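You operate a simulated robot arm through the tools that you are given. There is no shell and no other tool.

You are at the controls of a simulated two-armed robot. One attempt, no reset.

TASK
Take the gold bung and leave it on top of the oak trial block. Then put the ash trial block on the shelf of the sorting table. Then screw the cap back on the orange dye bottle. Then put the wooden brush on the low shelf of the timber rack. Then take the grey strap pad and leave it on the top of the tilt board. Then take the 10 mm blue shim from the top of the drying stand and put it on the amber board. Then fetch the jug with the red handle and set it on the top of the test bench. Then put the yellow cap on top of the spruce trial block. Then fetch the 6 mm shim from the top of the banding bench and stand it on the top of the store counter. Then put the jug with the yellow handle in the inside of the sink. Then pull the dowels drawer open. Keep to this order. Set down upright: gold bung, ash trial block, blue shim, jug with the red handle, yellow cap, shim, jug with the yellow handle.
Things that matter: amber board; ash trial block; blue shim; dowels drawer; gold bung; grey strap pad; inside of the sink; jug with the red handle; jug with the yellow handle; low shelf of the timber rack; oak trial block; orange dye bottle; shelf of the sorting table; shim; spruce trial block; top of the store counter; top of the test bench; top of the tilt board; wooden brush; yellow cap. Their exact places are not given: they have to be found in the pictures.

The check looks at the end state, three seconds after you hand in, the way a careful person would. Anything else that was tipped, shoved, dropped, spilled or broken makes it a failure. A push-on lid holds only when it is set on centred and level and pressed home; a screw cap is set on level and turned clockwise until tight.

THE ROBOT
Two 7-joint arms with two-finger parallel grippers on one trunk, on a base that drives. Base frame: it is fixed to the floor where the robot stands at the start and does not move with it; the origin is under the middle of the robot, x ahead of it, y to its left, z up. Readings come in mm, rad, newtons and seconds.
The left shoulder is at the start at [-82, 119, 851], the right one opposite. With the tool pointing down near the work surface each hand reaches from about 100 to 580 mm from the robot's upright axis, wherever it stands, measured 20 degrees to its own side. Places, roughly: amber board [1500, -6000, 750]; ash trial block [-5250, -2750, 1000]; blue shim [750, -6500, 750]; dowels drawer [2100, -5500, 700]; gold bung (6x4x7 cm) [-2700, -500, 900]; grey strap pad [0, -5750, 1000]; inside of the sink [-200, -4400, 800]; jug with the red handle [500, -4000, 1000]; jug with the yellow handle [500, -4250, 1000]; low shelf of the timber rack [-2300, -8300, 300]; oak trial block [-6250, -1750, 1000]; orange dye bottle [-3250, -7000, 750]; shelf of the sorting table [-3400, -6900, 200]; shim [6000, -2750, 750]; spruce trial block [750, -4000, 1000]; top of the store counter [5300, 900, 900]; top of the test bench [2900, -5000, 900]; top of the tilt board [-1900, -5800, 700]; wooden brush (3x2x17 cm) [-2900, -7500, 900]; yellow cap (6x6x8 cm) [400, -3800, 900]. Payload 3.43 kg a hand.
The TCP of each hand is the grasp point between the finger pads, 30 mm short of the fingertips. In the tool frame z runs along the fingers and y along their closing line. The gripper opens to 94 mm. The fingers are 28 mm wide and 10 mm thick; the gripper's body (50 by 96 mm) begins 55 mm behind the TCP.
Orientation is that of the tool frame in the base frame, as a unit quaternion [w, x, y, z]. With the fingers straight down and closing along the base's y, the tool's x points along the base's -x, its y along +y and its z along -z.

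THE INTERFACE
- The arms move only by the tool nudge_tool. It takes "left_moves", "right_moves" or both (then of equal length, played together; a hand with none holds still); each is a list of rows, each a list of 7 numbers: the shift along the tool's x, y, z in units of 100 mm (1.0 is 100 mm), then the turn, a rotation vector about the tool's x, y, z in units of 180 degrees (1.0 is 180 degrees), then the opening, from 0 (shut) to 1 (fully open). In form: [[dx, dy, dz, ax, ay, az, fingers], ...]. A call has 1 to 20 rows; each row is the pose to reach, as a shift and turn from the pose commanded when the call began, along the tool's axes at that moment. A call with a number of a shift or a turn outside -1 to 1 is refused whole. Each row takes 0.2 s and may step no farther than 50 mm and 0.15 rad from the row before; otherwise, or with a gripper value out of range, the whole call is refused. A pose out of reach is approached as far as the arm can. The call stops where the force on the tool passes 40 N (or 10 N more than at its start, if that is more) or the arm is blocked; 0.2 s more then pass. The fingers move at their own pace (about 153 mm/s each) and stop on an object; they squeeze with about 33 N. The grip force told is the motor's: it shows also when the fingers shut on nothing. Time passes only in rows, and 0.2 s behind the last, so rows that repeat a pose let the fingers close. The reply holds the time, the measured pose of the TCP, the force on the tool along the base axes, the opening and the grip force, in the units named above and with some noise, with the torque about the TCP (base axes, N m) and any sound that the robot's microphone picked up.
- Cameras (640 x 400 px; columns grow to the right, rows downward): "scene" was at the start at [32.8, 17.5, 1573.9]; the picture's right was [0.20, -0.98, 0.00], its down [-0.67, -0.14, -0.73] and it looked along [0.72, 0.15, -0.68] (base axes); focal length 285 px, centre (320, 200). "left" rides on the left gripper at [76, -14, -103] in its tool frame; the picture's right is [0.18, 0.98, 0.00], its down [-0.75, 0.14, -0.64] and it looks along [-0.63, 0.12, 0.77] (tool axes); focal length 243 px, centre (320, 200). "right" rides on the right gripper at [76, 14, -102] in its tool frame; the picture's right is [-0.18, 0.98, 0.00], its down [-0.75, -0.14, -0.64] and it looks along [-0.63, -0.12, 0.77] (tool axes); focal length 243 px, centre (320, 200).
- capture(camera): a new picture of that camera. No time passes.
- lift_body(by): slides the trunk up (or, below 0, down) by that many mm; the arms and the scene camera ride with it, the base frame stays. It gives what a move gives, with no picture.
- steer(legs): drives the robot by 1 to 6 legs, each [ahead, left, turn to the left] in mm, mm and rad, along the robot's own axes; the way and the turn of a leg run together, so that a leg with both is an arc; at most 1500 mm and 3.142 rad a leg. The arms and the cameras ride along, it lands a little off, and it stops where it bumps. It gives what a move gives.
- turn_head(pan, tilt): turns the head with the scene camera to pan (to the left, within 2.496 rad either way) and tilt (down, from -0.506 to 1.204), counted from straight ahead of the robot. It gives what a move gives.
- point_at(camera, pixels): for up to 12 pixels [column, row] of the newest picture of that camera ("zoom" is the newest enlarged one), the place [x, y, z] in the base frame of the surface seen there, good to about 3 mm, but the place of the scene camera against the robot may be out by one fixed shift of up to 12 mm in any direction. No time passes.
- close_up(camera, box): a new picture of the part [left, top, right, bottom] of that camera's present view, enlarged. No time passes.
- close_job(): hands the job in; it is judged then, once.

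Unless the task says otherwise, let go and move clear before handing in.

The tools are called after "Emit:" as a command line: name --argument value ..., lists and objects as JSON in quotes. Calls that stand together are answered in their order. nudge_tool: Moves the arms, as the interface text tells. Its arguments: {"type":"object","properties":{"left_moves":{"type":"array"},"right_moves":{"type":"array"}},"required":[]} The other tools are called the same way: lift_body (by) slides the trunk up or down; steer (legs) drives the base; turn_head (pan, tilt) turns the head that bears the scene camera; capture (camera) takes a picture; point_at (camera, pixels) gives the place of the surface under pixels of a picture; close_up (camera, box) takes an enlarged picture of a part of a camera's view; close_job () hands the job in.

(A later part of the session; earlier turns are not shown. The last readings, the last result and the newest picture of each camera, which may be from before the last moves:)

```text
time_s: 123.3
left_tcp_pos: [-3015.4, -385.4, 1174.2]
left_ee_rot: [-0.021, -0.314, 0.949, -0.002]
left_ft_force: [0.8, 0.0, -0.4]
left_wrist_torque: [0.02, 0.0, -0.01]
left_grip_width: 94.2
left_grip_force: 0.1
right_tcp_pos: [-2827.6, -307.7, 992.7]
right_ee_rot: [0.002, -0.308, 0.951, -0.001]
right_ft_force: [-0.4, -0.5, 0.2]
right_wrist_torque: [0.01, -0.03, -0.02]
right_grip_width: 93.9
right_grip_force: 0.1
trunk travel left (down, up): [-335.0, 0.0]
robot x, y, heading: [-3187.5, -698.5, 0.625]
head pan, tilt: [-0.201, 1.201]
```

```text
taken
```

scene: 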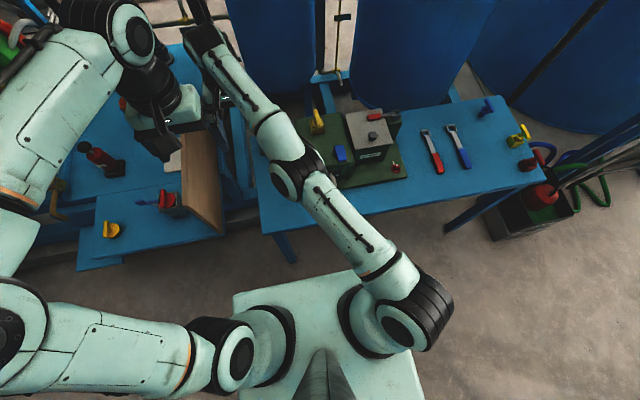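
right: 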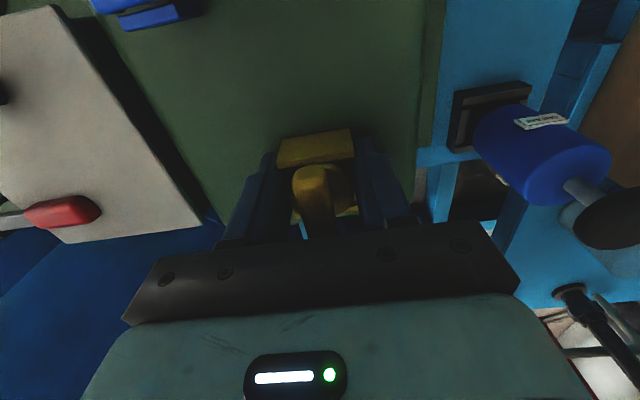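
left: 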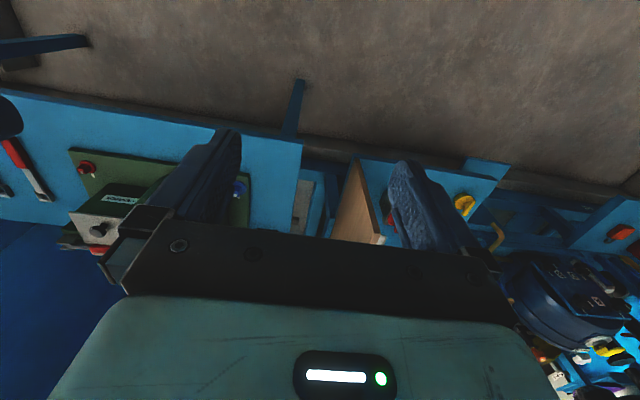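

Emit:
nudge_tool --right_moves '[[0.09, -0.035, 0, 0, 0, 0, 1], [0.19, -0.07, 0, 0, 0, 0, 1], [0.28, -0.105, 0, 0, 0, 0, 1], [0.37, -0.14, 0, 0, 0, 0, 1], [0.47, -0.175, 0, 0, 0, 0, 1], [0.56, -0.21, 0, 0, 0, 0, 1], [0.65, -0.245, 0, 0, 0, 0, 1], [0.75, -0.28, 0, 0, 0, 0, 1], [0.9, -0.35, 0, 0, 0, 0, 1], [0.9, -0.35, 0, 0, 0, 0, 1], [0.9, -0.35, 0, 0, 0, 0, 1], [0.9, -0.35, 0, 0, 0, 0, 1], [0.9, -0.35, 0, 0, 0, 0, 1]]'

```text
time_s: 126.1
left_tcp_pos: [-3015.3, -385.5, 1173.8]
left_ee_rot: [-0.021, -0.314, 0.949, -0.002]
left_ft_force: [0.2, 0.4, 0.3]
left_wrist_torque: [0.01, 0.0, 0.0]
left_grip_width: 93.9
left_grip_force: 0.1
right_tcp_pos: [-2841.5, -306.6, 1013.7]
right_ee_rot: [0.002, -0.308, 0.952, -0.001]
right_ft_force: [-0.5, -0.1, -0.1]
right_wrist_torque: [-0.02, -0.03, -0.04]
right_grip_width: 94.2
right_grip_force: 0.1
right hand out of reach, approached as far as the arm can: row 1, 2, 3, 4, 5, 6, 7, 8, 9, 10, 11, 12, 13
trunk travel left (down, up): [-335.0, 0.0]
robot x, y, heading: [-3182.7, -696.9, 0.631]
head pan, tilt: [-0.201, 1.201]
```

I think the elbow is slightly over-extended, and each inward pull keeps it on the wrong side. I'll sweep right first, then left and down while pressing slightly outward so the elbow can come back through straight.

Emit:
nudge_tool --right_moves '[[-0.1, -0.35, 0, 0, 0, 0, 1], [-0.2, -0.7, 0, 0, 0, 0, 1], [-0.25, -1.0, 0, 0, 0, 0, 1]]'

Emit:
nudge_tool --right_moves '[[-0.1, -0.35, 0, 0, 0, 0, 1], [-0.15, -0.7, 0, 0, 0, 0, 1], [-0.15, -1.0, 0, 0, 0, 0, 1]]'

Emit:
nudge_tool --right_moves '[[-0.1, -0.35, 0, 0, 0, 0, 1], [-0.1, -0.7, 0, 0, 0, 0, 1], [-0.1, -1.0, 0, 0, 0, 0, 1]]'

```text
time_s: 126.9
left_tcp_pos: [-3014.9, -385.1, 1172.8]
left_ee_rot: [-0.02, -0.314, 0.949, -0.002]
left_ft_force: [-0.8, 0.3, 0.0]
left_wrist_torque: [0.02, 0.02, 0.0]
left_grip_width: 93.9
left_grip_force: 0.0
right_tcp_pos: [-2751.9, -359.0, 1017.6]
right_ee_rot: [0.001, -0.308, 0.951, 0.0]
right_ft_force: [0.5, 0.0, -0.2]
right_wrist_torque: [-0.02, 0.0, 0.01]
right_grip_width: 94.1
right_grip_force: 0.0
right hand out of reach, approached as far as the arm can: row 1, 2, 3
trunk travel left (down, up): [-335.0, 0.0]
robot x, y, heading: [-3185.8, -699.0, 0.627]
head pan, tilt: [-0.201, 1.201]
```

```text
time_s: 127.7
left_tcp_pos: [-3014.5, -385.9, 1174.2]
left_ee_rot: [-0.02, -0.315, 0.949, -0.002]
left_ft_force: [0.4, 0.1, 0.4]
left_wrist_torque: [0.02, 0.01, -0.01]
left_grip_width: 93.9
left_grip_force: 0.1
right_tcp_pos: [-2674.0, -426.5, 1020.1]
right_ee_rot: [0.001, -0.308, 0.951, 0.0]
right_ft_force: [-0.7, -0.7, -0.4]
right_wrist_torque: [0.03, 0.01, -0.02]
right_grip_width: 94.0
right_grip_force: 0.0
right hand out of reach, approached as far as the arm can: row 2, 3
trunk travel left (down, up): [-335.0, 0.0]
robot x, y, heading: [-3183.6, -701.9, 0.627]
head pan, tilt: [-0.201, 1.201]
```

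```text
time_s: 128.5
left_tcp_pos: [-3015.4, -386.4, 1173.8]
left_ee_rot: [-0.02, -0.315, 0.949, -0.003]
left_ft_force: [-0.4, 0.6, 0.1]
left_wrist_torque: [0.01, -0.02, 0.02]
left_grip_width: 93.7
left_grip_force: 0.1
right_tcp_pos: [-2607.9, -500.8, 1019.7]
right_ee_rot: [0.002, -0.308, 0.951, 0.0]
right_ft_force: [0.2, -1.5, -0.4]
right_wrist_torque: [0.05, -0.01, -0.02]
right_grip_width: 93.8
right_grip_force: 0.0
right hand out of reach, approached as far as the arm can: row 1
trunk travel left (down, up): [-335.0, 0.0]
robot x, y, heading: [-3181.7, -697.6, 0.63]
head pan, tilt: [-0.201, 1.201]
```

The last rows were reachable. I'll try pulling inward from here.

Emit:
nudge_tool --right_moves '[[0.2, -0.1, 0, 0, 0, 0, 1], [0.4, -0.2, 0, 0, 0, 0, 1], [0.6, -0.3, 0, 0, 0, 0, 1], [0.8, -0.4, 0, 0, 0, 0, 1]]'

```text
time_s: 129.5
left_tcp_pos: [-3014.6, -384.8, 1175.3]
left_ee_rot: [-0.021, -0.315, 0.949, -0.001]
left_ft_force: [-1.1, 0.8, -0.3]
left_wrist_torque: [-0.01, 0.0, 0.01]
left_grip_width: 93.9
left_grip_force: 0.1
right_tcp_pos: [-2590.9, -542.3, 1042.2]
right_ee_rot: [0.002, -0.309, 0.951, -0.001]
right_ft_force: [-0.4, -0.4, -0.6]
right_wrist_torque: [0.0, -0.03, 0.05]
right_grip_width: 94.1
right_grip_force: 0.1
right hand out of reach, approached as far as the arm can: row 1, 2, 3, 4
trunk travel left (down, up): [-335.0, 0.0]
robot x, y, heading: [-3181.9, -698.2, 0.628]
head pan, tilt: [-0.201, 1.201]
```

Emit:
nudge_tool --right_moves '[[0.0, -0.35, 0, 0, 0, 0, 1], [0.0, -0.7, 0, 0, 0, 0, 1], [0.05, -1.0, 0, 0, 0, 0, 1]]'

Emit:
nudge_tool --right_moves '[[0.05, -0.35, 0, 0, 0, 0, 1], [0.1, -0.7, 0, 0, 0, 0, 1], [0.2, -1.0, 0, 0, 0, 0, 1]]'

Emit:
nudge_tool --right_moves '[[0.1, -0.1, 0, 0, 0, 0, 1], [0.2, -0.2, 0, 0, 0, 0, 1], [0.3, -0.3, 0, 0, 0, 0, 1], [0.4, -0.4, 0, 0, 0, 0, 1]]'

Emit:
capture --camera "scene"

```text
time_s: 130.3
left_tcp_pos: [-3015.2, -385.0, 1173.4]
left_ee_rot: [-0.021, -0.315, 0.949, -0.002]
left_ft_force: [-0.3, 0.0, -0.8]
left_wrist_torque: [0.01, 0.02, -0.01]
left_grip_width: 93.8
left_grip_force: 0.1
right_tcp_pos: [-2545.1, -627.7, 1038.6]
right_ee_rot: [0.002, -0.309, 0.951, 0.0]
right_ft_force: [-0.3, 0.1, -0.2]
right_wrist_torque: [0.01, -0.03, 0.0]
right_grip_width: 94.0
right_grip_force: 0.0
right hand out of reach, approached as far as the arm can: row 2, 3
trunk travel left (down, up): [-335.0, 0.0]
robot x, y, heading: [-3181.5, -696.1, 0.623]
head pan, tilt: [-0.201, 1.201]
```

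```text
time_s: 131.1
left_tcp_pos: [-3016.2, -385.6, 1172.8]
left_ee_rot: [-0.021, -0.314, 0.949, -0.002]
left_ft_force: [0.2, 0.9, 1.1]
left_wrist_torque: [0.03, 0.01, -0.01]
left_grip_width: 94.1
left_grip_force: 0.0
right_tcp_pos: [-2513.8, -724.3, 1036.1]
right_ee_rot: [0.002, -0.309, 0.951, 0.0]
right_ft_force: [1.0, 0.4, 0.3]
right_wrist_torque: [0.01, 0.01, 0.02]
right_grip_width: 93.9
right_grip_force: 0.0
right hand out of reach, approached as far as the arm can: row 2, 3
trunk travel left (down, up): [-335.0, 0.0]
robot x, y, heading: [-3182.7, -699.2, 0.627]
head pan, tilt: [-0.201, 1.201]
```

```text
time_s: 132.1
left_tcp_pos: [-3015.2, -384.8, 1174.5]
left_ee_rot: [-0.02, -0.315, 0.949, -0.002]
left_ft_force: [0.1, 0.0, -0.7]
left_wrist_torque: [-0.04, 0.02, 0.0]
left_grip_width: 94.0
left_grip_force: 0.0
right_tcp_pos: [-2508.1, -778.6, 1038.4]
right_ee_rot: [0.001, -0.309, 0.951, -0.001]
right_ft_force: [0.1, 0.1, -0.1]
right_wrist_torque: [0.0, -0.03, 0.02]
right_grip_width: 94.0
right_grip_force: 0.0
right hand out of reach, approached as far as the arm can: row 2, 3, 4
trunk travel left (down, up): [-335.0, 0.0]
robot x, y, heading: [-3187.3, -696.5, 0.628]
head pan, tilt: [-0.201, 1.201]
```

```text
taken
```

scene: 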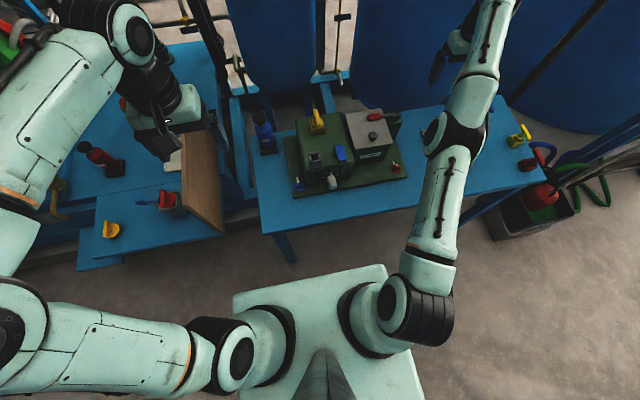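

The elbow hinge axis is now horizontal, so flexing happens in the vertical plane. A downward sweep with outward pressure should flip it elbow-up, but first I'll check clearance to the tank.

Emit:
point_at --camera "scene" --pixels '[[400, 60], [420, 90], [470, 100], [500, 60], [400, 100], [560, 60], [444, 50], [520, 100]]'

Emit:
capture --camera "right"

```text
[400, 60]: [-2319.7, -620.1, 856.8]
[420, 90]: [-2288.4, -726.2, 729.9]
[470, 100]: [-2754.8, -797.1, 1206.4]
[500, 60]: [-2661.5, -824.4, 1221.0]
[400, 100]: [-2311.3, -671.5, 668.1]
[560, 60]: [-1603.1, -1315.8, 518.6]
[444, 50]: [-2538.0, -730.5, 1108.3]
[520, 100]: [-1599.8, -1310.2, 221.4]
```

```text
taken
```

right: 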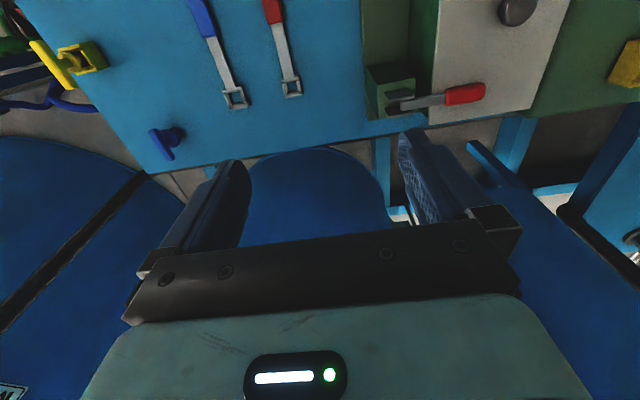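

Emit:
nudge_tool --right_moves '[[-0.2, 0, 0.3, 0, 0, 0, 1], [-0.4, 0, 0.6, 0, 0, 0, 1], [-0.6, 0, 0.9, 0, 0, 0, 1]]'

Emit:
nudge_tool --right_moves '[[-0.1, 0, 0.3, 0, 0, 0, 1], [-0.2, 0, 0.6, 0, 0, 0, 1], [-0.3, 0, 0.8, 0, 0, 0, 1]]'

Emit:
nudge_tool --right_moves '[[0.1, 0, 0, 0, 0, 0, 1], [0.3, 0, 0, 0, 0, 0, 1], [0.5, 0, 0, 0, 0, 0, 1], [0.7, 0, 0, 0, 0, 0, 1]]'

```text
time_s: 132.9
left_tcp_pos: [-3014.4, -383.8, 1172.2]
left_ee_rot: [-0.021, -0.315, 0.949, -0.004]
left_ft_force: [0.2, -0.3, -0.8]
left_wrist_torque: [-0.01, 0.0, 0.0]
left_grip_width: 94.1
left_grip_force: 0.0
right_tcp_pos: [-2490.6, -741.4, 945.6]
right_ee_rot: [0.002, -0.309, 0.951, -0.001]
right_ft_force: [0.8, -0.5, 0.3]
right_wrist_torque: [-0.02, 0.01, 0.01]
right_grip_width: 93.9
right_grip_force: 0.0
right hand out of reach, approached as far as the arm can: row 1, 2, 3
trunk travel left (down, up): [-335.0, 0.0]
robot x, y, heading: [-3186.1, -695.8, 0.625]
head pan, tilt: [-0.201, 1.201]
```

```text
time_s: 133.7
left_tcp_pos: [-3015.7, -385.6, 1173.5]
left_ee_rot: [-0.02, -0.316, 0.949, -0.002]
left_ft_force: [0.1, -0.2, -0.3]
left_wrist_torque: [-0.01, 0.01, -0.02]
left_grip_width: 94.0
left_grip_force: 0.1
right_tcp_pos: [-2486.1, -728.8, 871.8]
right_ee_rot: [0.002, -0.308, 0.951, 0.0]
right_ft_force: [0.4, 0.1, -0.8]
right_wrist_torque: [-0.01, -0.01, -0.02]
right_grip_width: 93.9
right_grip_force: 0.0
right hand out of reach, approached as far as the arm can: row 1, 2, 3
trunk travel left (down, up): [-335.0, 0.0]
robot x, y, heading: [-3183.8, -701.0, 0.633]
head pan, tilt: [-0.201, 1.201]
```

```text
time_s: 134.7
left_tcp_pos: [-3014.8, -385.2, 1173.0]
left_ee_rot: [-0.02, -0.314, 0.949, -0.002]
left_ft_force: [0.1, 0.3, 0.0]
left_wrist_torque: [0.03, 0.02, 0.02]
left_grip_width: 94.0
left_grip_force: 0.1
right_tcp_pos: [-2483.5, -753.3, 873.8]
right_ee_rot: [0.002, -0.308, 0.951, 0.0]
right_ft_force: [0.2, -0.3, 0.2]
right_wrist_torque: [-0.04, 0.01, 0.0]
right_grip_width: 94.0
right_grip_force: 0.0
right hand out of reach, approached as far as the arm can: row 1, 2, 3, 4
trunk travel left (down, up): [-335.0, 0.0]
robot x, y, heading: [-3185.5, -700.5, 0.624]
head pan, tilt: [-0.201, 1.201]
```

Emit:
nudge_tool --right_moves '[[0.18, 0.09, 0, 0, 0, 0, 1], [0.35, 0.19, 0, 0, 0, 0, 1], [0.53, 0.28, 0, 0, 0, 0, 1], [0.7, 0.38, 0, 0, 0, 0, 1], [0.88, 0.47, 0, 0, 0, 0, 1], [0.88, 0.47, 0, 0, 0, 0, 1], [0.88, 0.47, 0, 0, 0, 0, 1]]'

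Emit:
turn_head --pan -0.9 --tilt 0.8

Emit:
capture --camera "scene"

```text
time_s: 136.3
left_tcp_pos: [-3015.0, -385.5, 1173.0]
left_ee_rot: [-0.021, -0.315, 0.949, -0.003]
left_ft_force: [-0.3, 1.3, 0.1]
left_wrist_torque: [-0.01, 0.03, 0.0]
left_grip_width: 94.2
left_grip_force: 0.1
right_tcp_pos: [-2482.6, -754.1, 871.7]
right_ee_rot: [0.001, -0.308, 0.951, 0.0]
right_ft_force: [0.5, -0.4, -0.1]
right_wrist_torque: [-0.01, -0.03, -0.03]
right_grip_width: 94.2
right_grip_force: 0.0
right hand out of reach, approached as far as the arm can: row 1, 2, 3, 4, 5, 6, 7
trunk travel left (down, up): [-335.0, 0.0]
robot x, y, heading: [-3181.7, -697.5, 0.628]
head pan, tilt: [-0.201, 1.201]
```

```text
time_s: 137.4
left_tcp_pos: [-3015.2, -385.9, 1174.0]
left_ee_rot: [-0.021, -0.314, 0.949, -0.002]
left_ft_force: [-0.4, 0.4, 0.2]
left_wrist_torque: [0.01, -0.04, 0.01]
left_grip_width: 94.1
left_grip_force: 0.0
right_tcp_pos: [-2483.6, -752.3, 873.4]
right_ee_rot: [0.002, -0.308, 0.951, 0.0]
right_ft_force: [-0.1, -0.1, -0.2]
right_wrist_torque: [0.0, 0.01, -0.01]
right_grip_width: 93.9
right_grip_force: 0.1
trunk travel left (down, up): [-335.0, 0.0]
robot x, y, heading: [-3183.1, -698.9, 0.629]
head pan, tilt: [-0.901, 0.799]
```

```text
taken
```

scene: 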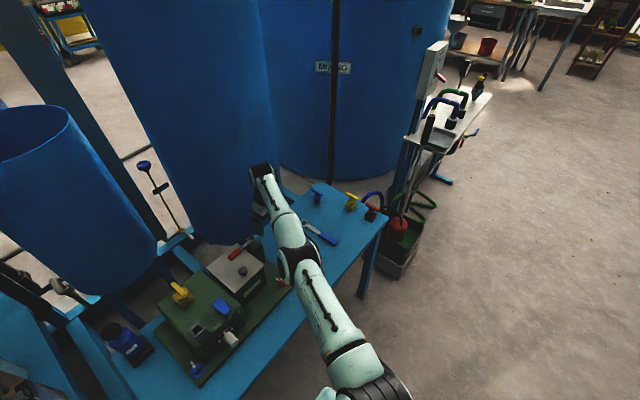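

A purely radial pull gives no motion, so it's fully straight. I'll try an upward sweep in case flexing happens that way, then pull in.

Emit:
nudge_tool --right_moves '[[0, 0, -0.4, 0, 0, 0, 1], [0, 0, -0.8, 0, 0, 0, 1], [0.05, 0, -1.0, 0, 0, 0, 1]]'

Emit:
nudge_tool --right_moves '[[0.1, 0.05, -0.3, 0, 0, 0, 1], [0.25, 0.1, -0.6, 0, 0, 0, 1], [0.4, 0.2, -0.9, 0, 0, 0, 1]]'

Emit:
nudge_tool --right_moves '[[0.18, 0.09, 0, 0, 0, 0, 1], [0.35, 0.19, 0, 0, 0, 0, 1], [0.53, 0.28, 0, 0, 0, 0, 1], [0.7, 0.38, 0, 0, 0, 0, 1]]'

```text
time_s: 138.2
left_tcp_pos: [-3015.6, -384.9, 1173.6]
left_ee_rot: [-0.021, -0.315, 0.949, -0.002]
left_ft_force: [1.1, 0.9, -0.4]
left_wrist_torque: [0.01, -0.06, 0.04]
left_grip_width: 94.0
left_grip_force: 0.0
right_tcp_pos: [-2491.5, -755.4, 971.6]
right_ee_rot: [0.002, -0.308, 0.951, 0.001]
right_ft_force: [0.1, 0.3, 0.7]
right_wrist_torque: [0.01, -0.01, -0.02]
right_grip_width: 93.9
right_grip_force: 0.1
right hand out of reach, approached as far as the arm can: row 2, 3
trunk travel left (down, up): [-335.0, 0.0]
robot x, y, heading: [-3184.7, -702.7, 0.624]
head pan, tilt: [-0.901, 0.799]
```

```text
time_s: 139.0
left_tcp_pos: [-3017.3, -385.9, 1173.2]
left_ee_rot: [-0.02, -0.315, 0.949, -0.003]
left_ft_force: [-0.3, -0.2, 0.1]
left_wrist_torque: [-0.01, 0.01, 0.02]
left_grip_width: 94.0
left_grip_force: 0.2
right_tcp_pos: [-2536.2, -763.0, 1061.2]
right_ee_rot: [0.003, -0.307, 0.952, -0.001]
right_ft_force: [0.4, 0.1, -1.5]
right_wrist_torque: [-0.03, -0.02, 0.0]
right_grip_width: 94.1
right_grip_force: 0.0
trunk travel left (down, up): [-335.0, 0.0]
robot x, y, heading: [-3184.5, -696.3, 0.622]
head pan, tilt: [-0.901, 0.799]
```

```text
time_s: 140.0
left_tcp_pos: [-3016.7, -385.2, 1174.2]
left_ee_rot: [-0.021, -0.315, 0.949, -0.002]
left_ft_force: [-0.3, 0.0, -0.6]
left_wrist_torque: [-0.02, 0.0, 0.0]
left_grip_width: 94.1
left_grip_force: 0.2
right_tcp_pos: [-2613.8, -772.5, 1059.8]
right_ee_rot: [0.002, -0.307, 0.952, -0.002]
right_ft_force: [-1.0, 0.9, 0.2]
right_wrist_torque: [-0.01, -0.01, 0.02]
right_grip_width: 93.9
right_grip_force: 0.0
trunk travel left (down, up): [-335.0, 0.0]
robot x, y, heading: [-3185.1, -698.4, 0.631]
head pan, tilt: [-0.901, 0.799]
```

It's unstuck. I'll look at the arm's shape now.

Emit:
nudge_tool --right_moves '[[0.4, 0.2, 0, 0, 0, 0, 1], [0.8, 0.3, 0, 0, 0, 0, 1]]'

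Emit:
turn_head --pan -0.5 --tilt 1.1

Emit:
capture --camera "scene"

```text
time_s: 140.6
left_tcp_pos: [-3015.5, -385.1, 1174.6]
left_ee_rot: [-0.021, -0.314, 0.949, -0.002]
left_ft_force: [0.8, 0.0, -0.3]
left_wrist_torque: [-0.01, 0.02, -0.02]
left_grip_width: 94.1
left_grip_force: 0.0
right_tcp_pos: [-2695.2, -794.8, 1060.5]
right_ee_rot: [0.003, -0.309, 0.951, 0.0]
right_ft_force: [-0.6, 0.2, -0.7]
right_wrist_torque: [0.01, -0.02, 0.0]
right_grip_width: 93.8
right_grip_force: 0.1
trunk travel left (down, up): [-335.0, 0.0]
robot x, y, heading: [-3182.1, -697.4, 0.629]
head pan, tilt: [-0.901, 0.799]
```

```text
time_s: 141.4
left_tcp_pos: [-3015.9, -385.0, 1173.0]
left_ee_rot: [-0.021, -0.315, 0.949, -0.003]
left_ft_force: [-0.4, -0.6, 0.7]
left_wrist_torque: [0.0, -0.01, 0.0]
left_grip_width: 93.9
left_grip_force: 0.0
right_tcp_pos: [-2694.9, -795.9, 1060.4]
right_ee_rot: [0.001, -0.308, 0.951, 0.0]
right_ft_force: [-0.3, -0.6, 0.5]
right_wrist_torque: [-0.01, 0.01, 0.01]
right_grip_width: 94.3
right_grip_force: 0.1
trunk travel left (down, up): [-335.0, 0.0]
robot x, y, heading: [-3185.5, -702.2, 0.624]
head pan, tilt: [-0.499, 1.1]
```

```text
taken
```

scene: 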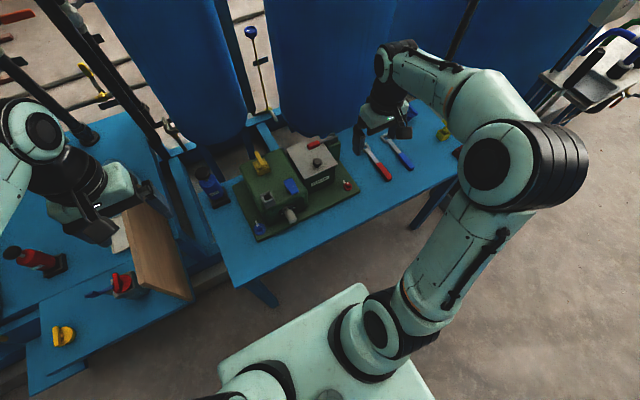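

The elbow is back up and out. Next I'll bring the hand over the bung again by going left first, then descending to 970, then forward, staying inside reach.

Emit:
nudge_tool --right_moves '[[0, 0.4, 0, 0, 0, 0, 1], [0, 0.8, 0, 0, 0, 0, 1], [0, 1.0, 0.2, 0, 0, 0, 1], [0, 1.0, 0.6, 0, 0, 0, 1], [0, 1.0, 0.9, 0, 0, 0, 1]]'

Emit:
nudge_tool --right_moves '[[0, 0.4, 0, 0, 0, 0, 1], [0, 0.8, 0, 0, 0, 0, 1], [-0.3, 1.0, 0, 0, 0, 0, 1], [-0.7, 1.0, 0, 0, 0, 0, 1], [-1.0, 1.0, 0, 0, 0, 0, 1]]'

```text
time_s: 142.7
left_tcp_pos: [-3015.1, -385.6, 1172.2]
left_ee_rot: [-0.021, -0.314, 0.949, -0.003]
left_ft_force: [-0.5, 0.0, 0.0]
left_wrist_torque: [0.02, 0.05, -0.03]
left_grip_width: 93.9
left_grip_force: 0.0
right_tcp_pos: [-2753.2, -713.8, 969.2]
right_ee_rot: [0.002, -0.308, 0.951, 0.0]
right_ft_force: [-0.4, -0.2, -0.1]
right_wrist_torque: [0.03, 0.0, 0.02]
right_grip_width: 94.1
right_grip_force: 0.0
trunk travel left (down, up): [-335.0, 0.0]
robot x, y, heading: [-3184.3, -700.5, 0.623]
head pan, tilt: [-0.499, 1.1]
```

```text
time_s: 143.8
left_tcp_pos: [-3014.3, -384.1, 1173.2]
left_ee_rot: [-0.021, -0.316, 0.949, -0.002]
left_ft_force: [0.9, -0.5, 0.3]
left_wrist_torque: [-0.02, -0.01, -0.02]
left_grip_width: 94.0
left_grip_force: 0.0
right_tcp_pos: [-2730.6, -574.9, 969.0]
right_ee_rot: [0.002, -0.308, 0.951, 0.0]
right_ft_force: [-0.2, 0.0, -0.4]
right_wrist_torque: [0.02, -0.02, 0.03]
right_grip_width: 93.9
right_grip_force: 0.1
trunk travel left (down, up): [-335.0, 0.0]
robot x, y, heading: [-3185.1, -696.5, 0.623]
head pan, tilt: [-0.499, 1.1]
```

Emit:
capture --camera "right"

Emit:
close_up --camera "right" --box '[340, 80, 480, 220]'

```text
taken
```

right: 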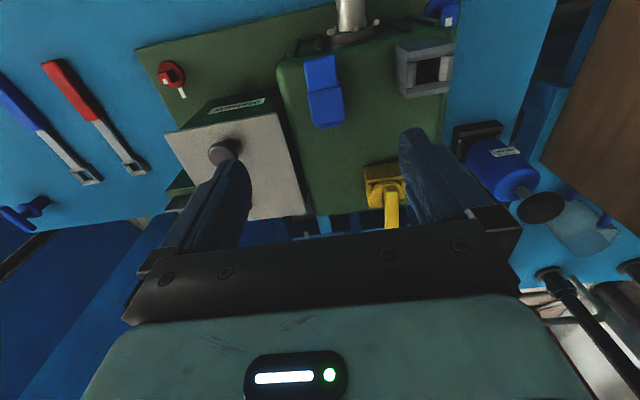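

```text
2.86 times, centred on (410, 150) of right
```

zoom: 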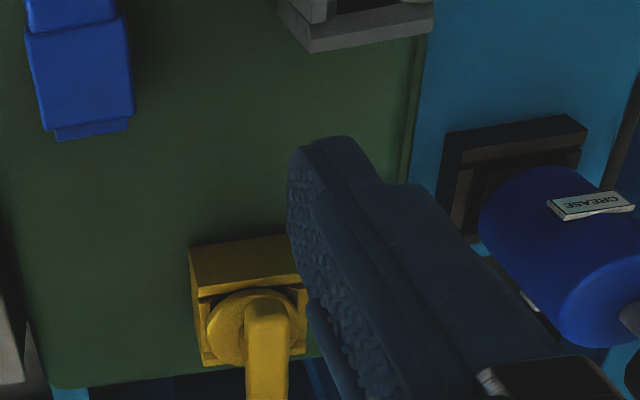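

The bung still sits as before. I'll move over it and grip the bar again.

Emit:
nudge_tool --right_moves '[[-0.3, 0.2, 0, 0, 0, 0, 1], [-0.65, 0.4, 0, 0, 0, 0, 1], [-0.97, 0.56, 0, 0, 0, 0, 1], [-0.97, 0.56, 0.4, 0, 0, 0, 1], [-0.97, 0.56, 0.66, 0, 0, 0, 1]]'

```text
time_s: 145.1
left_tcp_pos: [-3015.7, -384.8, 1174.0]
left_ee_rot: [-0.021, -0.315, 0.949, -0.003]
left_ft_force: [0.1, 0.1, 0.5]
left_wrist_torque: [0.03, -0.02, -0.01]
left_grip_width: 94.0
left_grip_force: 0.0
right_tcp_pos: [-2684.4, -473.0, 905.2]
right_ee_rot: [0.002, -0.307, 0.952, 0.0]
right_ft_force: [1.0, -0.1, 0.7]
right_wrist_torque: [-0.06, 0.02, 0.0]
right_grip_width: 93.9
right_grip_force: 0.0
trunk travel left (down, up): [-335.0, 0.0]
robot x, y, heading: [-3188.7, -698.6, 0.623]
head pan, tilt: [-0.499, 1.1]
```

Emit:
nudge_tool --right_moves '[[0, 0, 0.04, 0, 0, 0, 1], [0, 0, 0.04, 0, 0, 0, 0], [0, 0, 0.04, 0, 0, 0, 0], [0, 0, 0.04, 0, 0, 0, 0], [0, 0, 0.04, 0, 0, 0, 0]]'

Emit:
nudge_tool --right_moves '[[0, 0, -0.02, 0, 0, 0, 0], [0, 0, -0.03, 0, 0, 0, 0], [0, 0, -0.03, 0, 0, 0, 0]]'

```text
time_s: 146.2
left_tcp_pos: [-3015.6, -385.1, 1174.0]
left_ee_rot: [-0.02, -0.314, 0.949, -0.003]
left_ft_force: [-0.5, 0.9, 0.1]
left_wrist_torque: [-0.01, 0.03, 0.03]
left_grip_width: 94.0
left_grip_force: 0.1
right_tcp_pos: [-2684.2, -472.0, 901.9]
right_ee_rot: [0.002, -0.308, 0.951, 0.0]
right_ft_force: [1.6, 0.0, 3.9]
right_wrist_torque: [-0.02, -0.07, -0.02]
right_grip_width: 13.2
right_grip_force: 33.1
trunk travel left (down, up): [-335.0, 0.0]
robot x, y, heading: [-3181.6, -701.0, 0.627]
head pan, tilt: [-0.499, 1.1]
```

```text
time_s: 147.1
left_tcp_pos: [-3014.6, -384.1, 1173.4]
left_ee_rot: [-0.02, -0.314, 0.949, -0.002]
left_ft_force: [-0.1, -0.6, 0.0]
left_wrist_torque: [-0.01, -0.02, 0.02]
left_grip_width: 94.0
left_grip_force: 0.0
right_tcp_pos: [-2686.3, -472.4, 904.4]
right_ee_rot: [0.002, -0.307, 0.952, 0.0]
right_ft_force: [-0.4, -0.5, -0.5]
right_wrist_torque: [0.03, -0.03, -0.01]
right_grip_width: 12.9
right_grip_force: 33.2
trunk travel left (down, up): [-335.0, 0.0]
robot x, y, heading: [-3181.8, -696.1, 0.629]
head pan, tilt: [-0.499, 1.1]
```

It rose 3 mm with almost no force. I'll raise another 10 mm and look.

Emit:
nudge_tool --right_moves '[[0, 0, -0.03, 0, 0, 0, 0], [0, 0, -0.06, 0, 0, 0, 0], [0, 0, -0.1, 0, 0, 0, 0]]'

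Emit:
close_up --camera "right" --box '[240, 90, 400, 230]'

```text
time_s: 147.8
left_tcp_pos: [-3015.2, -385.5, 1173.8]
left_ee_rot: [-0.021, -0.315, 0.949, -0.002]
left_ft_force: [0.3, -0.3, 0.1]
left_wrist_torque: [-0.02, 0.0, 0.02]
left_grip_width: 94.2
left_grip_force: 0.1
right_tcp_pos: [-2684.7, -472.7, 913.3]
right_ee_rot: [0.002, -0.308, 0.952, -0.001]
right_ft_force: [-0.2, -0.3, -1.1]
right_wrist_torque: [-0.01, 0.0, 0.0]
right_grip_width: 13.0
right_grip_force: 32.5
trunk travel left (down, up): [-335.0, 0.0]
robot x, y, heading: [-3181.8, -695.6, 0.626]
head pan, tilt: [-0.499, 1.1]
```

```text
2.86 times, centred on (320, 160) of right
```

zoom: 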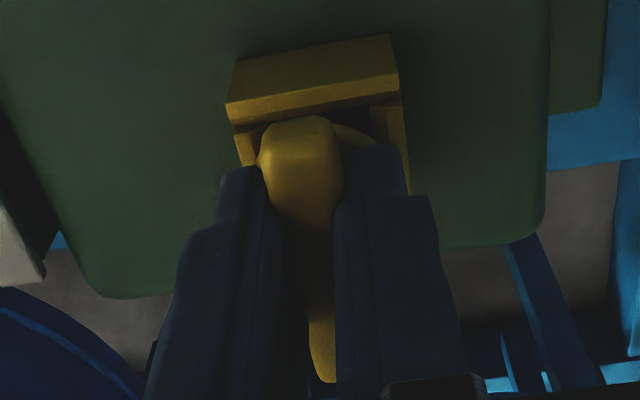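

There's practically no force, so the bung is probably lifting freely. Earlier the arm drifted sideways at its reach limit and lost it. I'll continue straight up in small steps and check.

Emit:
nudge_tool --right_moves '[[0, 0, -0.08, 0, 0, 0, 0], [0, 0, -0.16, 0, 0, 0, 0], [0, 0, -0.24, 0, 0, 0, 0], [0, 0, -0.32, 0, 0, 0, 0]]'

Emit:
close_up --camera "right" --box '[240, 90, 400, 230]'

```text
time_s: 148.8
left_tcp_pos: [-3014.8, -386.1, 1173.4]
left_ee_rot: [-0.021, -0.314, 0.949, -0.002]
left_ft_force: [-0.6, -0.4, 0.0]
left_wrist_torque: [0.0, 0.0, 0.0]
left_grip_width: 93.6
left_grip_force: 0.1
right_tcp_pos: [-2685.0, -472.8, 946.1]
right_ee_rot: [0.002, -0.308, 0.951, 0.0]
right_ft_force: [-0.1, 0.5, -0.2]
right_wrist_torque: [0.0, -0.02, 0.02]
right_grip_width: 13.1
right_grip_force: 32.7
trunk travel left (down, up): [-335.0, 0.0]
robot x, y, heading: [-3182.4, -698.4, 0.628]
head pan, tilt: [-0.499, 1.1]
```

```text
2.86 times, centred on (320, 160) of right
```

zoom: 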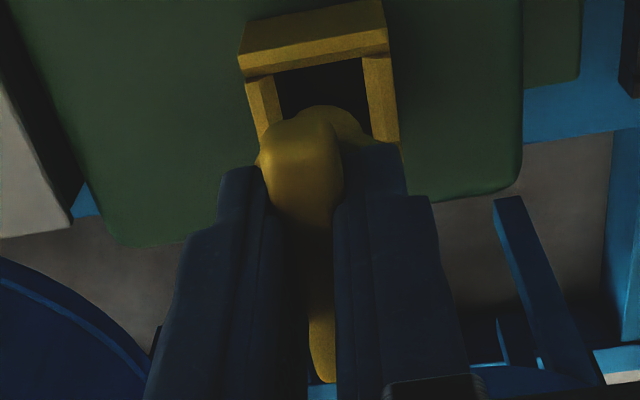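

The bung is out (the socket hole is visible behind it). I'll raise a bit more and draw it inward.

Emit:
nudge_tool --right_moves '[[0, 0, -0.1, 0, 0, 0, 0], [0, 0, -0.2, 0, 0, 0, 0], [0.3, 0, -0.25, 0, 0, 0, 0], [0.6, 0, -0.4, 0, 0, 0, 0], [0.9, 0, -0.6, 0, 0, 0, 0], [1.0, 0, -0.9, 0, 0, 0, 0]]'

Emit:
nudge_tool --right_moves '[[0.4, 0, 0, 0, 0, 0, 0], [0.8, 0, -0.1, 0, 0, 0, 0], [1.0, 0, -0.2, 0, 0, 0, 0]]'

Emit:
capture --camera "right"

```text
time_s: 150.2
left_tcp_pos: [-3015.5, -385.3, 1173.5]
left_ee_rot: [-0.02, -0.315, 0.949, -0.002]
left_ft_force: [-0.4, -0.3, -0.6]
left_wrist_torque: [0.0, -0.02, 0.02]
left_grip_width: 93.9
left_grip_force: 0.0
right_tcp_pos: [-2766.6, -531.5, 1035.4]
right_ee_rot: [0.002, -0.308, 0.951, -0.001]
right_ft_force: [-0.4, -0.3, -1.3]
right_wrist_torque: [-0.01, 0.01, -0.01]
right_grip_width: 13.0
right_grip_force: 33.3
trunk travel left (down, up): [-335.0, 0.0]
robot x, y, heading: [-3184.3, -699.5, 0.626]
head pan, tilt: [-0.499, 1.1]
```

```text
time_s: 151.1
left_tcp_pos: [-3015.4, -385.4, 1173.1]
left_ee_rot: [-0.02, -0.315, 0.949, -0.002]
left_ft_force: [-0.1, -0.1, 0.0]
left_wrist_torque: [0.0, 0.0, 0.0]
left_grip_width: 94.2
left_grip_force: 0.1
right_tcp_pos: [-2848.4, -590.6, 1054.5]
right_ee_rot: [0.002, -0.307, 0.952, -0.002]
right_ft_force: [0.4, -0.1, -0.6]
right_wrist_torque: [-0.02, 0.0, -0.02]
right_grip_width: 13.2
right_grip_force: 33.1
trunk travel left (down, up): [-335.0, 0.0]
robot x, y, heading: [-3184.3, -699.1, 0.626]
head pan, tilt: [-0.499, 1.1]
```

```text
taken
```

right: 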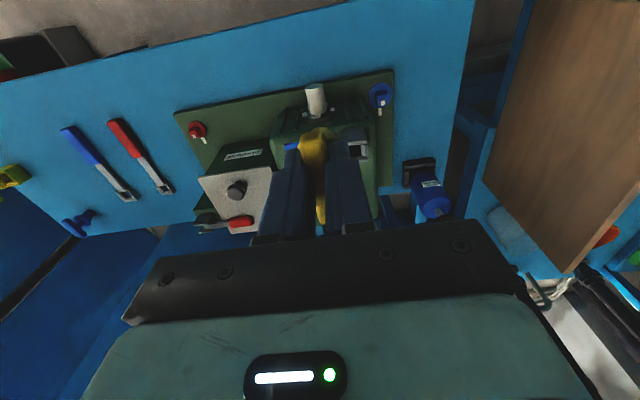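

The bung is held firmly. I'll back out and retrace the aisle southward, swinging east of the autoclave ring.

Emit:
steer --legs '[[-300, 0, 0], [0, 0, -1.57], [1450, 0, 0], [0, 0, -0.625]]'

Emit:
turn_head --pan 0.0 --tilt 0.6

Emit:
capture --camera "scene"

```text
time_s: 165.4
left_tcp_pos: [-2393.1, -2356.1, 1173.2]
left_ee_rot: [-0.012, 0.695, 0.719, 0.017]
left_ft_force: [0.1, -0.2, 0.2]
left_wrist_torque: [0.03, 0.02, 0.04]
left_grip_width: 94.1
left_grip_force: 0.0
right_tcp_pos: [-2656.0, -2376.7, 1054.7]
right_ee_rot: [0.001, 0.7, 0.714, -0.002]
right_ft_force: [-0.4, -0.2, -1.5]
right_wrist_torque: [0.02, -0.02, 0.0]
right_grip_width: 13.1
right_grip_force: 33.4
trunk travel left (down, up): [-335.0, 0.0]
robot x, y, heading: [-2552.6, -2040.0, -1.549]
head pan, tilt: [-0.499, 1.1]
```

```text
time_s: 166.4
left_tcp_pos: [-2391.1, -2357.2, 1174.3]
left_ee_rot: [-0.012, 0.695, 0.719, 0.017]
left_ft_force: [0.8, 0.4, 0.0]
left_wrist_torque: [0.03, 0.03, 0.0]
left_grip_width: 93.9
left_grip_force: 0.1
right_tcp_pos: [-2655.7, -2376.9, 1055.4]
right_ee_rot: [0.001, 0.699, 0.715, -0.002]
right_ft_force: [0.1, 0.0, -0.6]
right_wrist_torque: [0.04, -0.01, 0.04]
right_grip_width: 13.1
right_grip_force: 33.2
trunk travel left (down, up): [-335.0, 0.0]
robot x, y, heading: [-2551.5, -2042.8, -1.547]
head pan, tilt: [0.0, 0.6]
```

```text
taken
```

scene: 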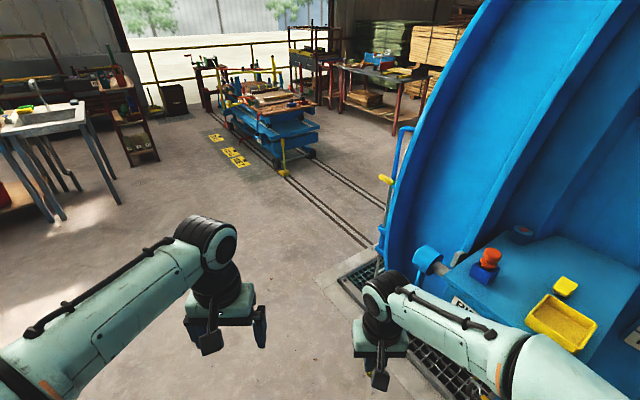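

Clear ahead. I'll sidestep left away from the clamp shelf, then go south.

Emit:
steer --legs '[[80, 230, 0], [400, 80, -0.02], [550, 0, 0]]'

Emit:
turn_head --pan -0.7 --tilt 0.4

Emit:
capture --camera "scene"

Emit:
point_at --camera "scene" --pixels '[[320, 200], [250, 250], [200, 200], [400, 200], [350, 250], [420, 250], [300, 150], [360, 150], [330, 300], [460, 280], [420, 180], [240, 180]]'

```text
time_s: 173.9
left_tcp_pos: [-2089.0, -3387.5, 1173.6]
left_ee_rot: [-0.011, 0.705, 0.709, 0.018]
left_ft_force: [0.2, -0.1, -0.8]
left_wrist_torque: [0.0, 0.01, 0.02]
left_grip_width: 94.1
left_grip_force: 0.1
right_tcp_pos: [-2353.6, -3399.6, 1053.8]
right_ee_rot: [0.0, 0.71, 0.704, -0.001]
right_ft_force: [-0.1, -0.3, -1.1]
right_wrist_torque: [0.03, -0.01, -0.02]
right_grip_width: 12.9
right_grip_force: 32.9
trunk travel left (down, up): [-335.0, 0.0]
robot x, y, heading: [-2240.7, -3064.8, -1.579]
head pan, tilt: [0.0, 0.6]
```

```text
time_s: 175.0
left_tcp_pos: [-2089.7, -3387.4, 1173.8]
left_ee_rot: [-0.012, 0.705, 0.708, 0.017]
left_ft_force: [0.7, 0.7, 0.1]
left_wrist_torque: [-0.02, -0.01, -0.02]
left_grip_width: 93.9
left_grip_force: 0.0
right_tcp_pos: [-2354.8, -3400.9, 1053.4]
right_ee_rot: [0.001, 0.71, 0.704, -0.002]
right_ft_force: [0.1, -0.3, -1.2]
right_wrist_torque: [-0.01, 0.0, 0.0]
right_grip_width: 12.9
right_grip_force: 33.1
trunk travel left (down, up): [-335.0, 0.0]
robot x, y, heading: [-2243.2, -3062.2, -1.581]
head pan, tilt: [-0.7, 0.4]
```

```text
taken
```

scene: 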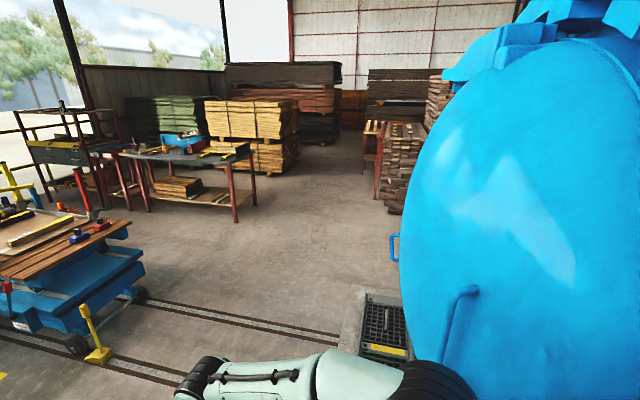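

```text
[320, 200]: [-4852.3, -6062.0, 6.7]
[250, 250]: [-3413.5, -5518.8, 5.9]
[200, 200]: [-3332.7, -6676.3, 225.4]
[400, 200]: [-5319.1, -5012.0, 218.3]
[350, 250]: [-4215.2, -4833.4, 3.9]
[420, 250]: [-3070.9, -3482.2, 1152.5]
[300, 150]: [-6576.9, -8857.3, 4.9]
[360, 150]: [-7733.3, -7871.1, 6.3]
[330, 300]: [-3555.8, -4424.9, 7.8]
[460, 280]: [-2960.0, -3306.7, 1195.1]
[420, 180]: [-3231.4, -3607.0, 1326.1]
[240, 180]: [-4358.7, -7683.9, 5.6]
```

Emit:
point_at --camera "scene" --pixels '[[350, 345], [358, 290], [345, 320], [393, 250], [440, 350], [98, 355], [140, 295], [380, 375], [362, 355], [375, 200], [385, 210], [235, 220]]'

```text
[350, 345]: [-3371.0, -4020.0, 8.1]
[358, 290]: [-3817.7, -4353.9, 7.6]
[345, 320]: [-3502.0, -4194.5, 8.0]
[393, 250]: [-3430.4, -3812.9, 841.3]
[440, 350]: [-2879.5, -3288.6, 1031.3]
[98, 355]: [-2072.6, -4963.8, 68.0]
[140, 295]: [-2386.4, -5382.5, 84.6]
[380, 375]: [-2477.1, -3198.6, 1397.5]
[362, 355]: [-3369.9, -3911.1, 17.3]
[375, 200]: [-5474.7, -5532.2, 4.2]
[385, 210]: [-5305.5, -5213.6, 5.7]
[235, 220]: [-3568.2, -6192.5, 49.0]
```

Path south-west is clear: the flush slab edge runs (-3371,-4020) to (-3818,-4354), and the trolley post is at (-2073,-4964). I'll drive to about (-3200,-4700), turn towards the west and look.

Emit:
steer --legs '[[0, 0, -0.52], [1000, 0, 0], [900, 0, 0], [0, 0, -1.04]]'

Emit:
turn_head --pan 0.0 --tilt 0.4

Emit:
capture --camera "scene"

Emit:
turn_head --pan -1.0 --tilt 0.4

Emit:
capture --camera "scene"

```text
time_s: 179.1
left_tcp_pos: [-2397.3, -3714.3, 1174.1]
left_ee_rot: [-0.007, 0.865, 0.501, 0.019]
left_ft_force: [-0.2, -0.1, -0.3]
left_wrist_torque: [0.02, 0.0, 0.01]
left_grip_width: 93.9
left_grip_force: 0.0
right_tcp_pos: [-2633.1, -3593.7, 1053.9]
right_ee_rot: [-0.001, 0.868, 0.497, -0.002]
right_ft_force: [0.4, -1.0, -1.0]
right_wrist_torque: [0.03, 0.0, 0.0]
right_grip_width: 12.9
right_grip_force: 33.1
trunk travel left (down, up): [-335.0, 0.0]
robot x, y, heading: [-2369.2, -3360.3, -2.101]
head pan, tilt: [-0.7, 0.4]
stopped in leg 2: the robot was blocked; the commanded pose is now the measured one
```

```text
time_s: 180.2
left_tcp_pos: [-2401.5, -3713.2, 1175.4]
left_ee_rot: [-0.007, 0.865, 0.501, 0.018]
left_ft_force: [-1.2, -0.5, -1.2]
left_wrist_torque: [-0.02, 0.01, 0.01]
left_grip_width: 94.2
left_grip_force: 0.0
right_tcp_pos: [-2634.6, -3590.6, 1054.6]
right_ee_rot: [0.001, 0.868, 0.496, -0.003]
right_ft_force: [0.4, 0.6, 0.7]
right_wrist_torque: [-0.03, -0.06, 0.01]
right_grip_width: 13.0
right_grip_force: 33.0
trunk travel left (down, up): [-335.0, 0.0]
robot x, y, heading: [-2371.0, -3361.5, -2.099]
head pan, tilt: [0.0, 0.4]
```

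```text
taken
```

scene: 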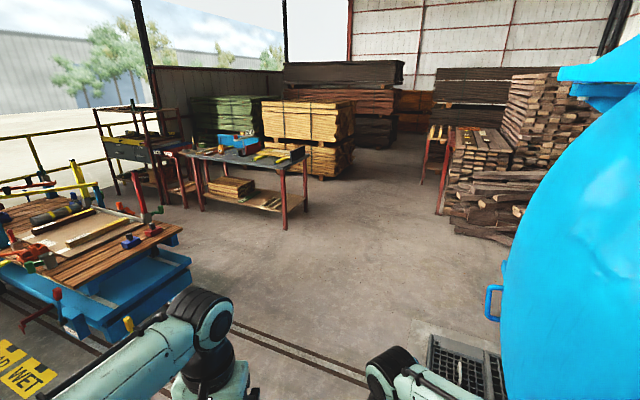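

```text
time_s: 181.5
left_tcp_pos: [-2400.4, -3714.2, 1174.5]
left_ee_rot: [-0.007, 0.865, 0.501, 0.018]
left_ft_force: [-1.0, -0.3, 1.0]
left_wrist_torque: [-0.02, 0.0, 0.04]
left_grip_width: 93.9
left_grip_force: 0.0
right_tcp_pos: [-2635.3, -3591.4, 1055.5]
right_ee_rot: [0.0, 0.868, 0.496, -0.002]
right_ft_force: [-0.1, 0.6, -1.3]
right_wrist_torque: [-0.01, -0.02, -0.01]
right_grip_width: 13.2
right_grip_force: 33.0
trunk travel left (down, up): [-335.0, 0.0]
robot x, y, heading: [-2371.5, -3356.2, -2.1]
head pan, tilt: [-1.0, 0.4]
```

```text
taken
```

scene: 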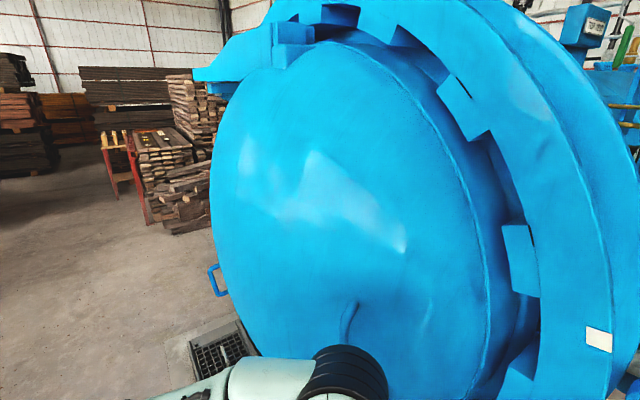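

The base is blocked at (-2370,-3360). I'll look down to see what it met.

Emit:
turn_head --pan -0.6 --tilt 1.2

Emit:
capture --camera "scene"

Emit:
turn_head --pan 0.3 --tilt 1.2

Emit:
capture --camera "scene"

Emit:
capture --camera "right"

```text
time_s: 182.6
left_tcp_pos: [-2401.3, -3714.6, 1173.8]
left_ee_rot: [-0.007, 0.865, 0.502, 0.018]
left_ft_force: [-0.2, 0.0, -1.0]
left_wrist_torque: [-0.01, 0.01, 0.0]
left_grip_width: 94.1
left_grip_force: 0.0
right_tcp_pos: [-2635.6, -3591.3, 1054.8]
right_ee_rot: [0.0, 0.868, 0.496, -0.003]
right_ft_force: [0.0, 0.8, -2.3]
right_wrist_torque: [0.01, -0.01, 0.0]
right_grip_width: 13.1
right_grip_force: 33.1
trunk travel left (down, up): [-335.0, 0.0]
robot x, y, heading: [-2370.2, -3360.4, -2.106]
head pan, tilt: [-0.6, 1.201]
```

```text
taken
```

scene: 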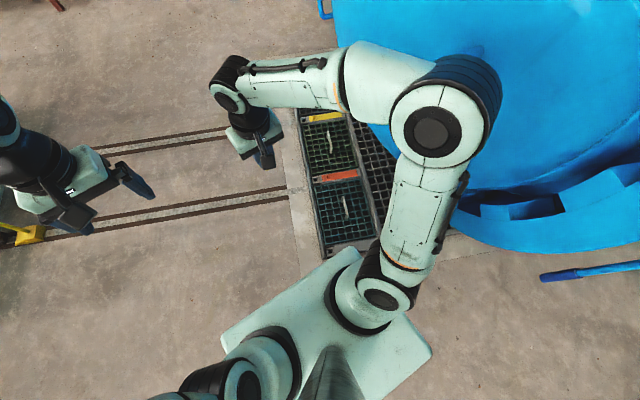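

```text
time_s: 183.8
left_tcp_pos: [-2401.1, -3714.7, 1175.0]
left_ee_rot: [-0.007, 0.865, 0.501, 0.018]
left_ft_force: [0.0, 0.4, 0.2]
left_wrist_torque: [-0.02, -0.04, 0.0]
left_grip_width: 93.7
left_grip_force: 0.1
right_tcp_pos: [-2635.5, -3592.0, 1054.4]
right_ee_rot: [0.001, 0.868, 0.496, -0.002]
right_ft_force: [0.2, 1.0, -0.8]
right_wrist_torque: [0.02, -0.01, -0.03]
right_grip_width: 13.4
right_grip_force: 32.4
trunk travel left (down, up): [-335.0, 0.0]
robot x, y, heading: [-2368.7, -3358.9, -2.096]
head pan, tilt: [0.3, 1.201]
```

```text
taken
```

scene: 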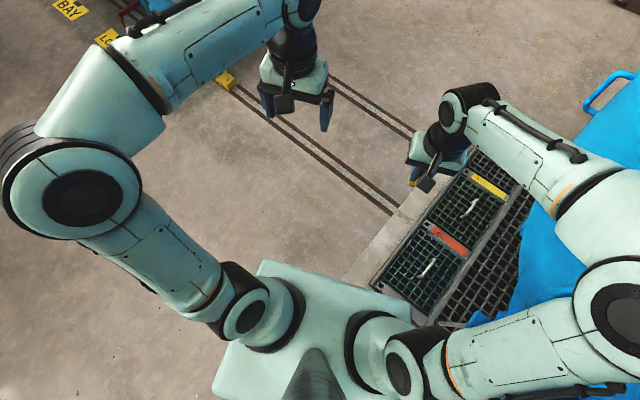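

```text
taken
```

right: 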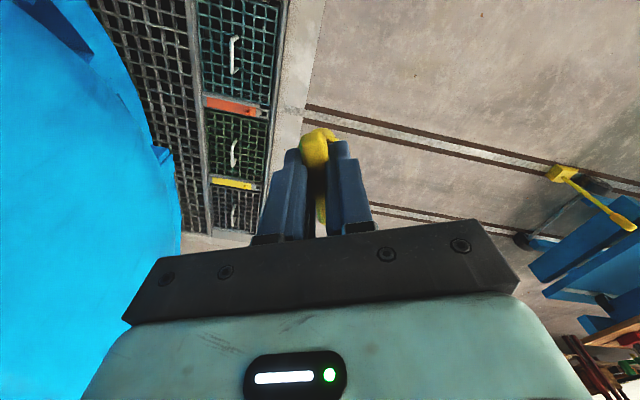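

The base met the raised grate's near corner on my right front. I'll measure its edge.

Emit:
point_at --camera "scene" --pixels '[[372, 285], [470, 170], [425, 320], [345, 280], [400, 210], [225, 80], [420, 225], [300, 200]]'

```text
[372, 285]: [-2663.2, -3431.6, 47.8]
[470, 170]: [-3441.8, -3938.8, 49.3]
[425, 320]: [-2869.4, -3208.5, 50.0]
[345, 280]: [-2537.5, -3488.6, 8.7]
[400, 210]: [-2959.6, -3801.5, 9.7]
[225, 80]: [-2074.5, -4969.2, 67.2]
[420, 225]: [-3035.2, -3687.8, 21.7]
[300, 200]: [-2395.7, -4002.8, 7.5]
```

The grate corner is at (-2663,-3432), so I'll sidestep left 320, pass it, and then swing west.

Emit:
steer --legs '[[0, 320, 0], [1300, 0, 0], [0, 0, -0.9], [1300, 0, 0], [0, 0, -0.6]]'

Emit:
turn_head --pan -0.2 --tilt 0.35

Emit:
capture --camera "scene"

Emit:
turn_head --pan -1.2 --tilt 0.35

Emit:
capture --camera "scene"

```text
time_s: 203.4
left_tcp_pos: [-4389.0, -4822.3, 1175.2]
left_ee_rot: [0.007, 0.975, -0.221, 0.018]
left_ft_force: [0.2, -0.5, 0.0]
left_wrist_torque: [-0.02, 0.01, 0.0]
left_grip_width: 94.0
left_grip_force: 0.1
right_tcp_pos: [-4285.0, -4578.3, 1054.7]
right_ee_rot: [-0.001, 0.974, -0.227, -0.001]
right_ft_force: [0.2, -1.0, -2.0]
right_wrist_torque: [0.02, 0.01, -0.03]
right_grip_width: 13.1
right_grip_force: 32.7
trunk travel left (down, up): [-335.0, 0.0]
robot x, y, heading: [-4032.6, -4823.3, 2.682]
head pan, tilt: [0.3, 1.201]
```

```text
time_s: 204.6
left_tcp_pos: [-4389.2, -4823.1, 1174.6]
left_ee_rot: [0.008, 0.975, -0.222, 0.018]
left_ft_force: [0.1, 0.5, -0.5]
left_wrist_torque: [0.03, 0.0, 0.01]
left_grip_width: 94.2
left_grip_force: 0.0
right_tcp_pos: [-4284.5, -4578.6, 1056.3]
right_ee_rot: [-0.001, 0.974, -0.227, -0.001]
right_ft_force: [-0.6, -0.4, -1.2]
right_wrist_torque: [-0.01, -0.01, -0.04]
right_grip_width: 13.4
right_grip_force: 32.3
trunk travel left (down, up): [-335.0, 0.0]
robot x, y, heading: [-4034.4, -4824.7, 2.684]
head pan, tilt: [-0.201, 0.351]
```

```text
taken
```

scene: 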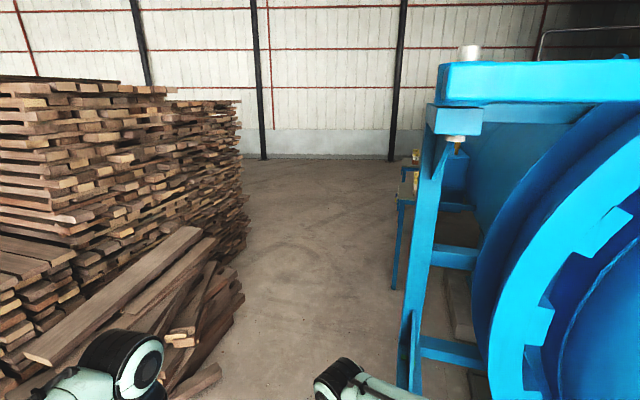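

```text
time_s: 205.9
left_tcp_pos: [-4388.9, -4822.3, 1173.5]
left_ee_rot: [0.008, 0.975, -0.222, 0.018]
left_ft_force: [0.0, -0.2, 0.1]
left_wrist_torque: [0.01, -0.02, -0.01]
left_grip_width: 94.1
left_grip_force: 0.1
right_tcp_pos: [-4284.7, -4579.0, 1053.7]
right_ee_rot: [-0.001, 0.974, -0.228, -0.002]
right_ft_force: [1.2, 0.0, -1.5]
right_wrist_torque: [-0.02, 0.0, 0.02]
right_grip_width: 12.9
right_grip_force: 32.4
trunk travel left (down, up): [-335.0, 0.0]
robot x, y, heading: [-4029.1, -4824.6, 2.687]
head pan, tilt: [-1.201, 0.351]
```

```text
taken
```

scene: 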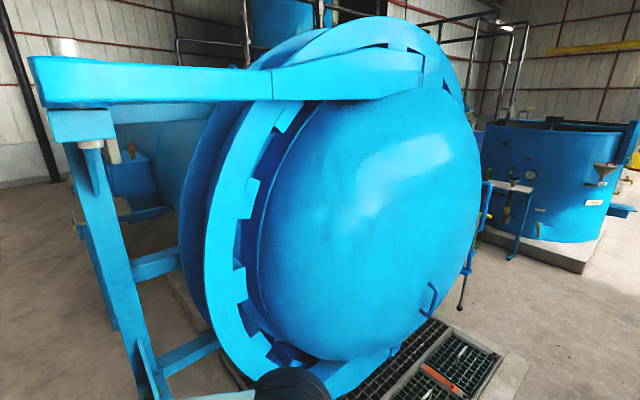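

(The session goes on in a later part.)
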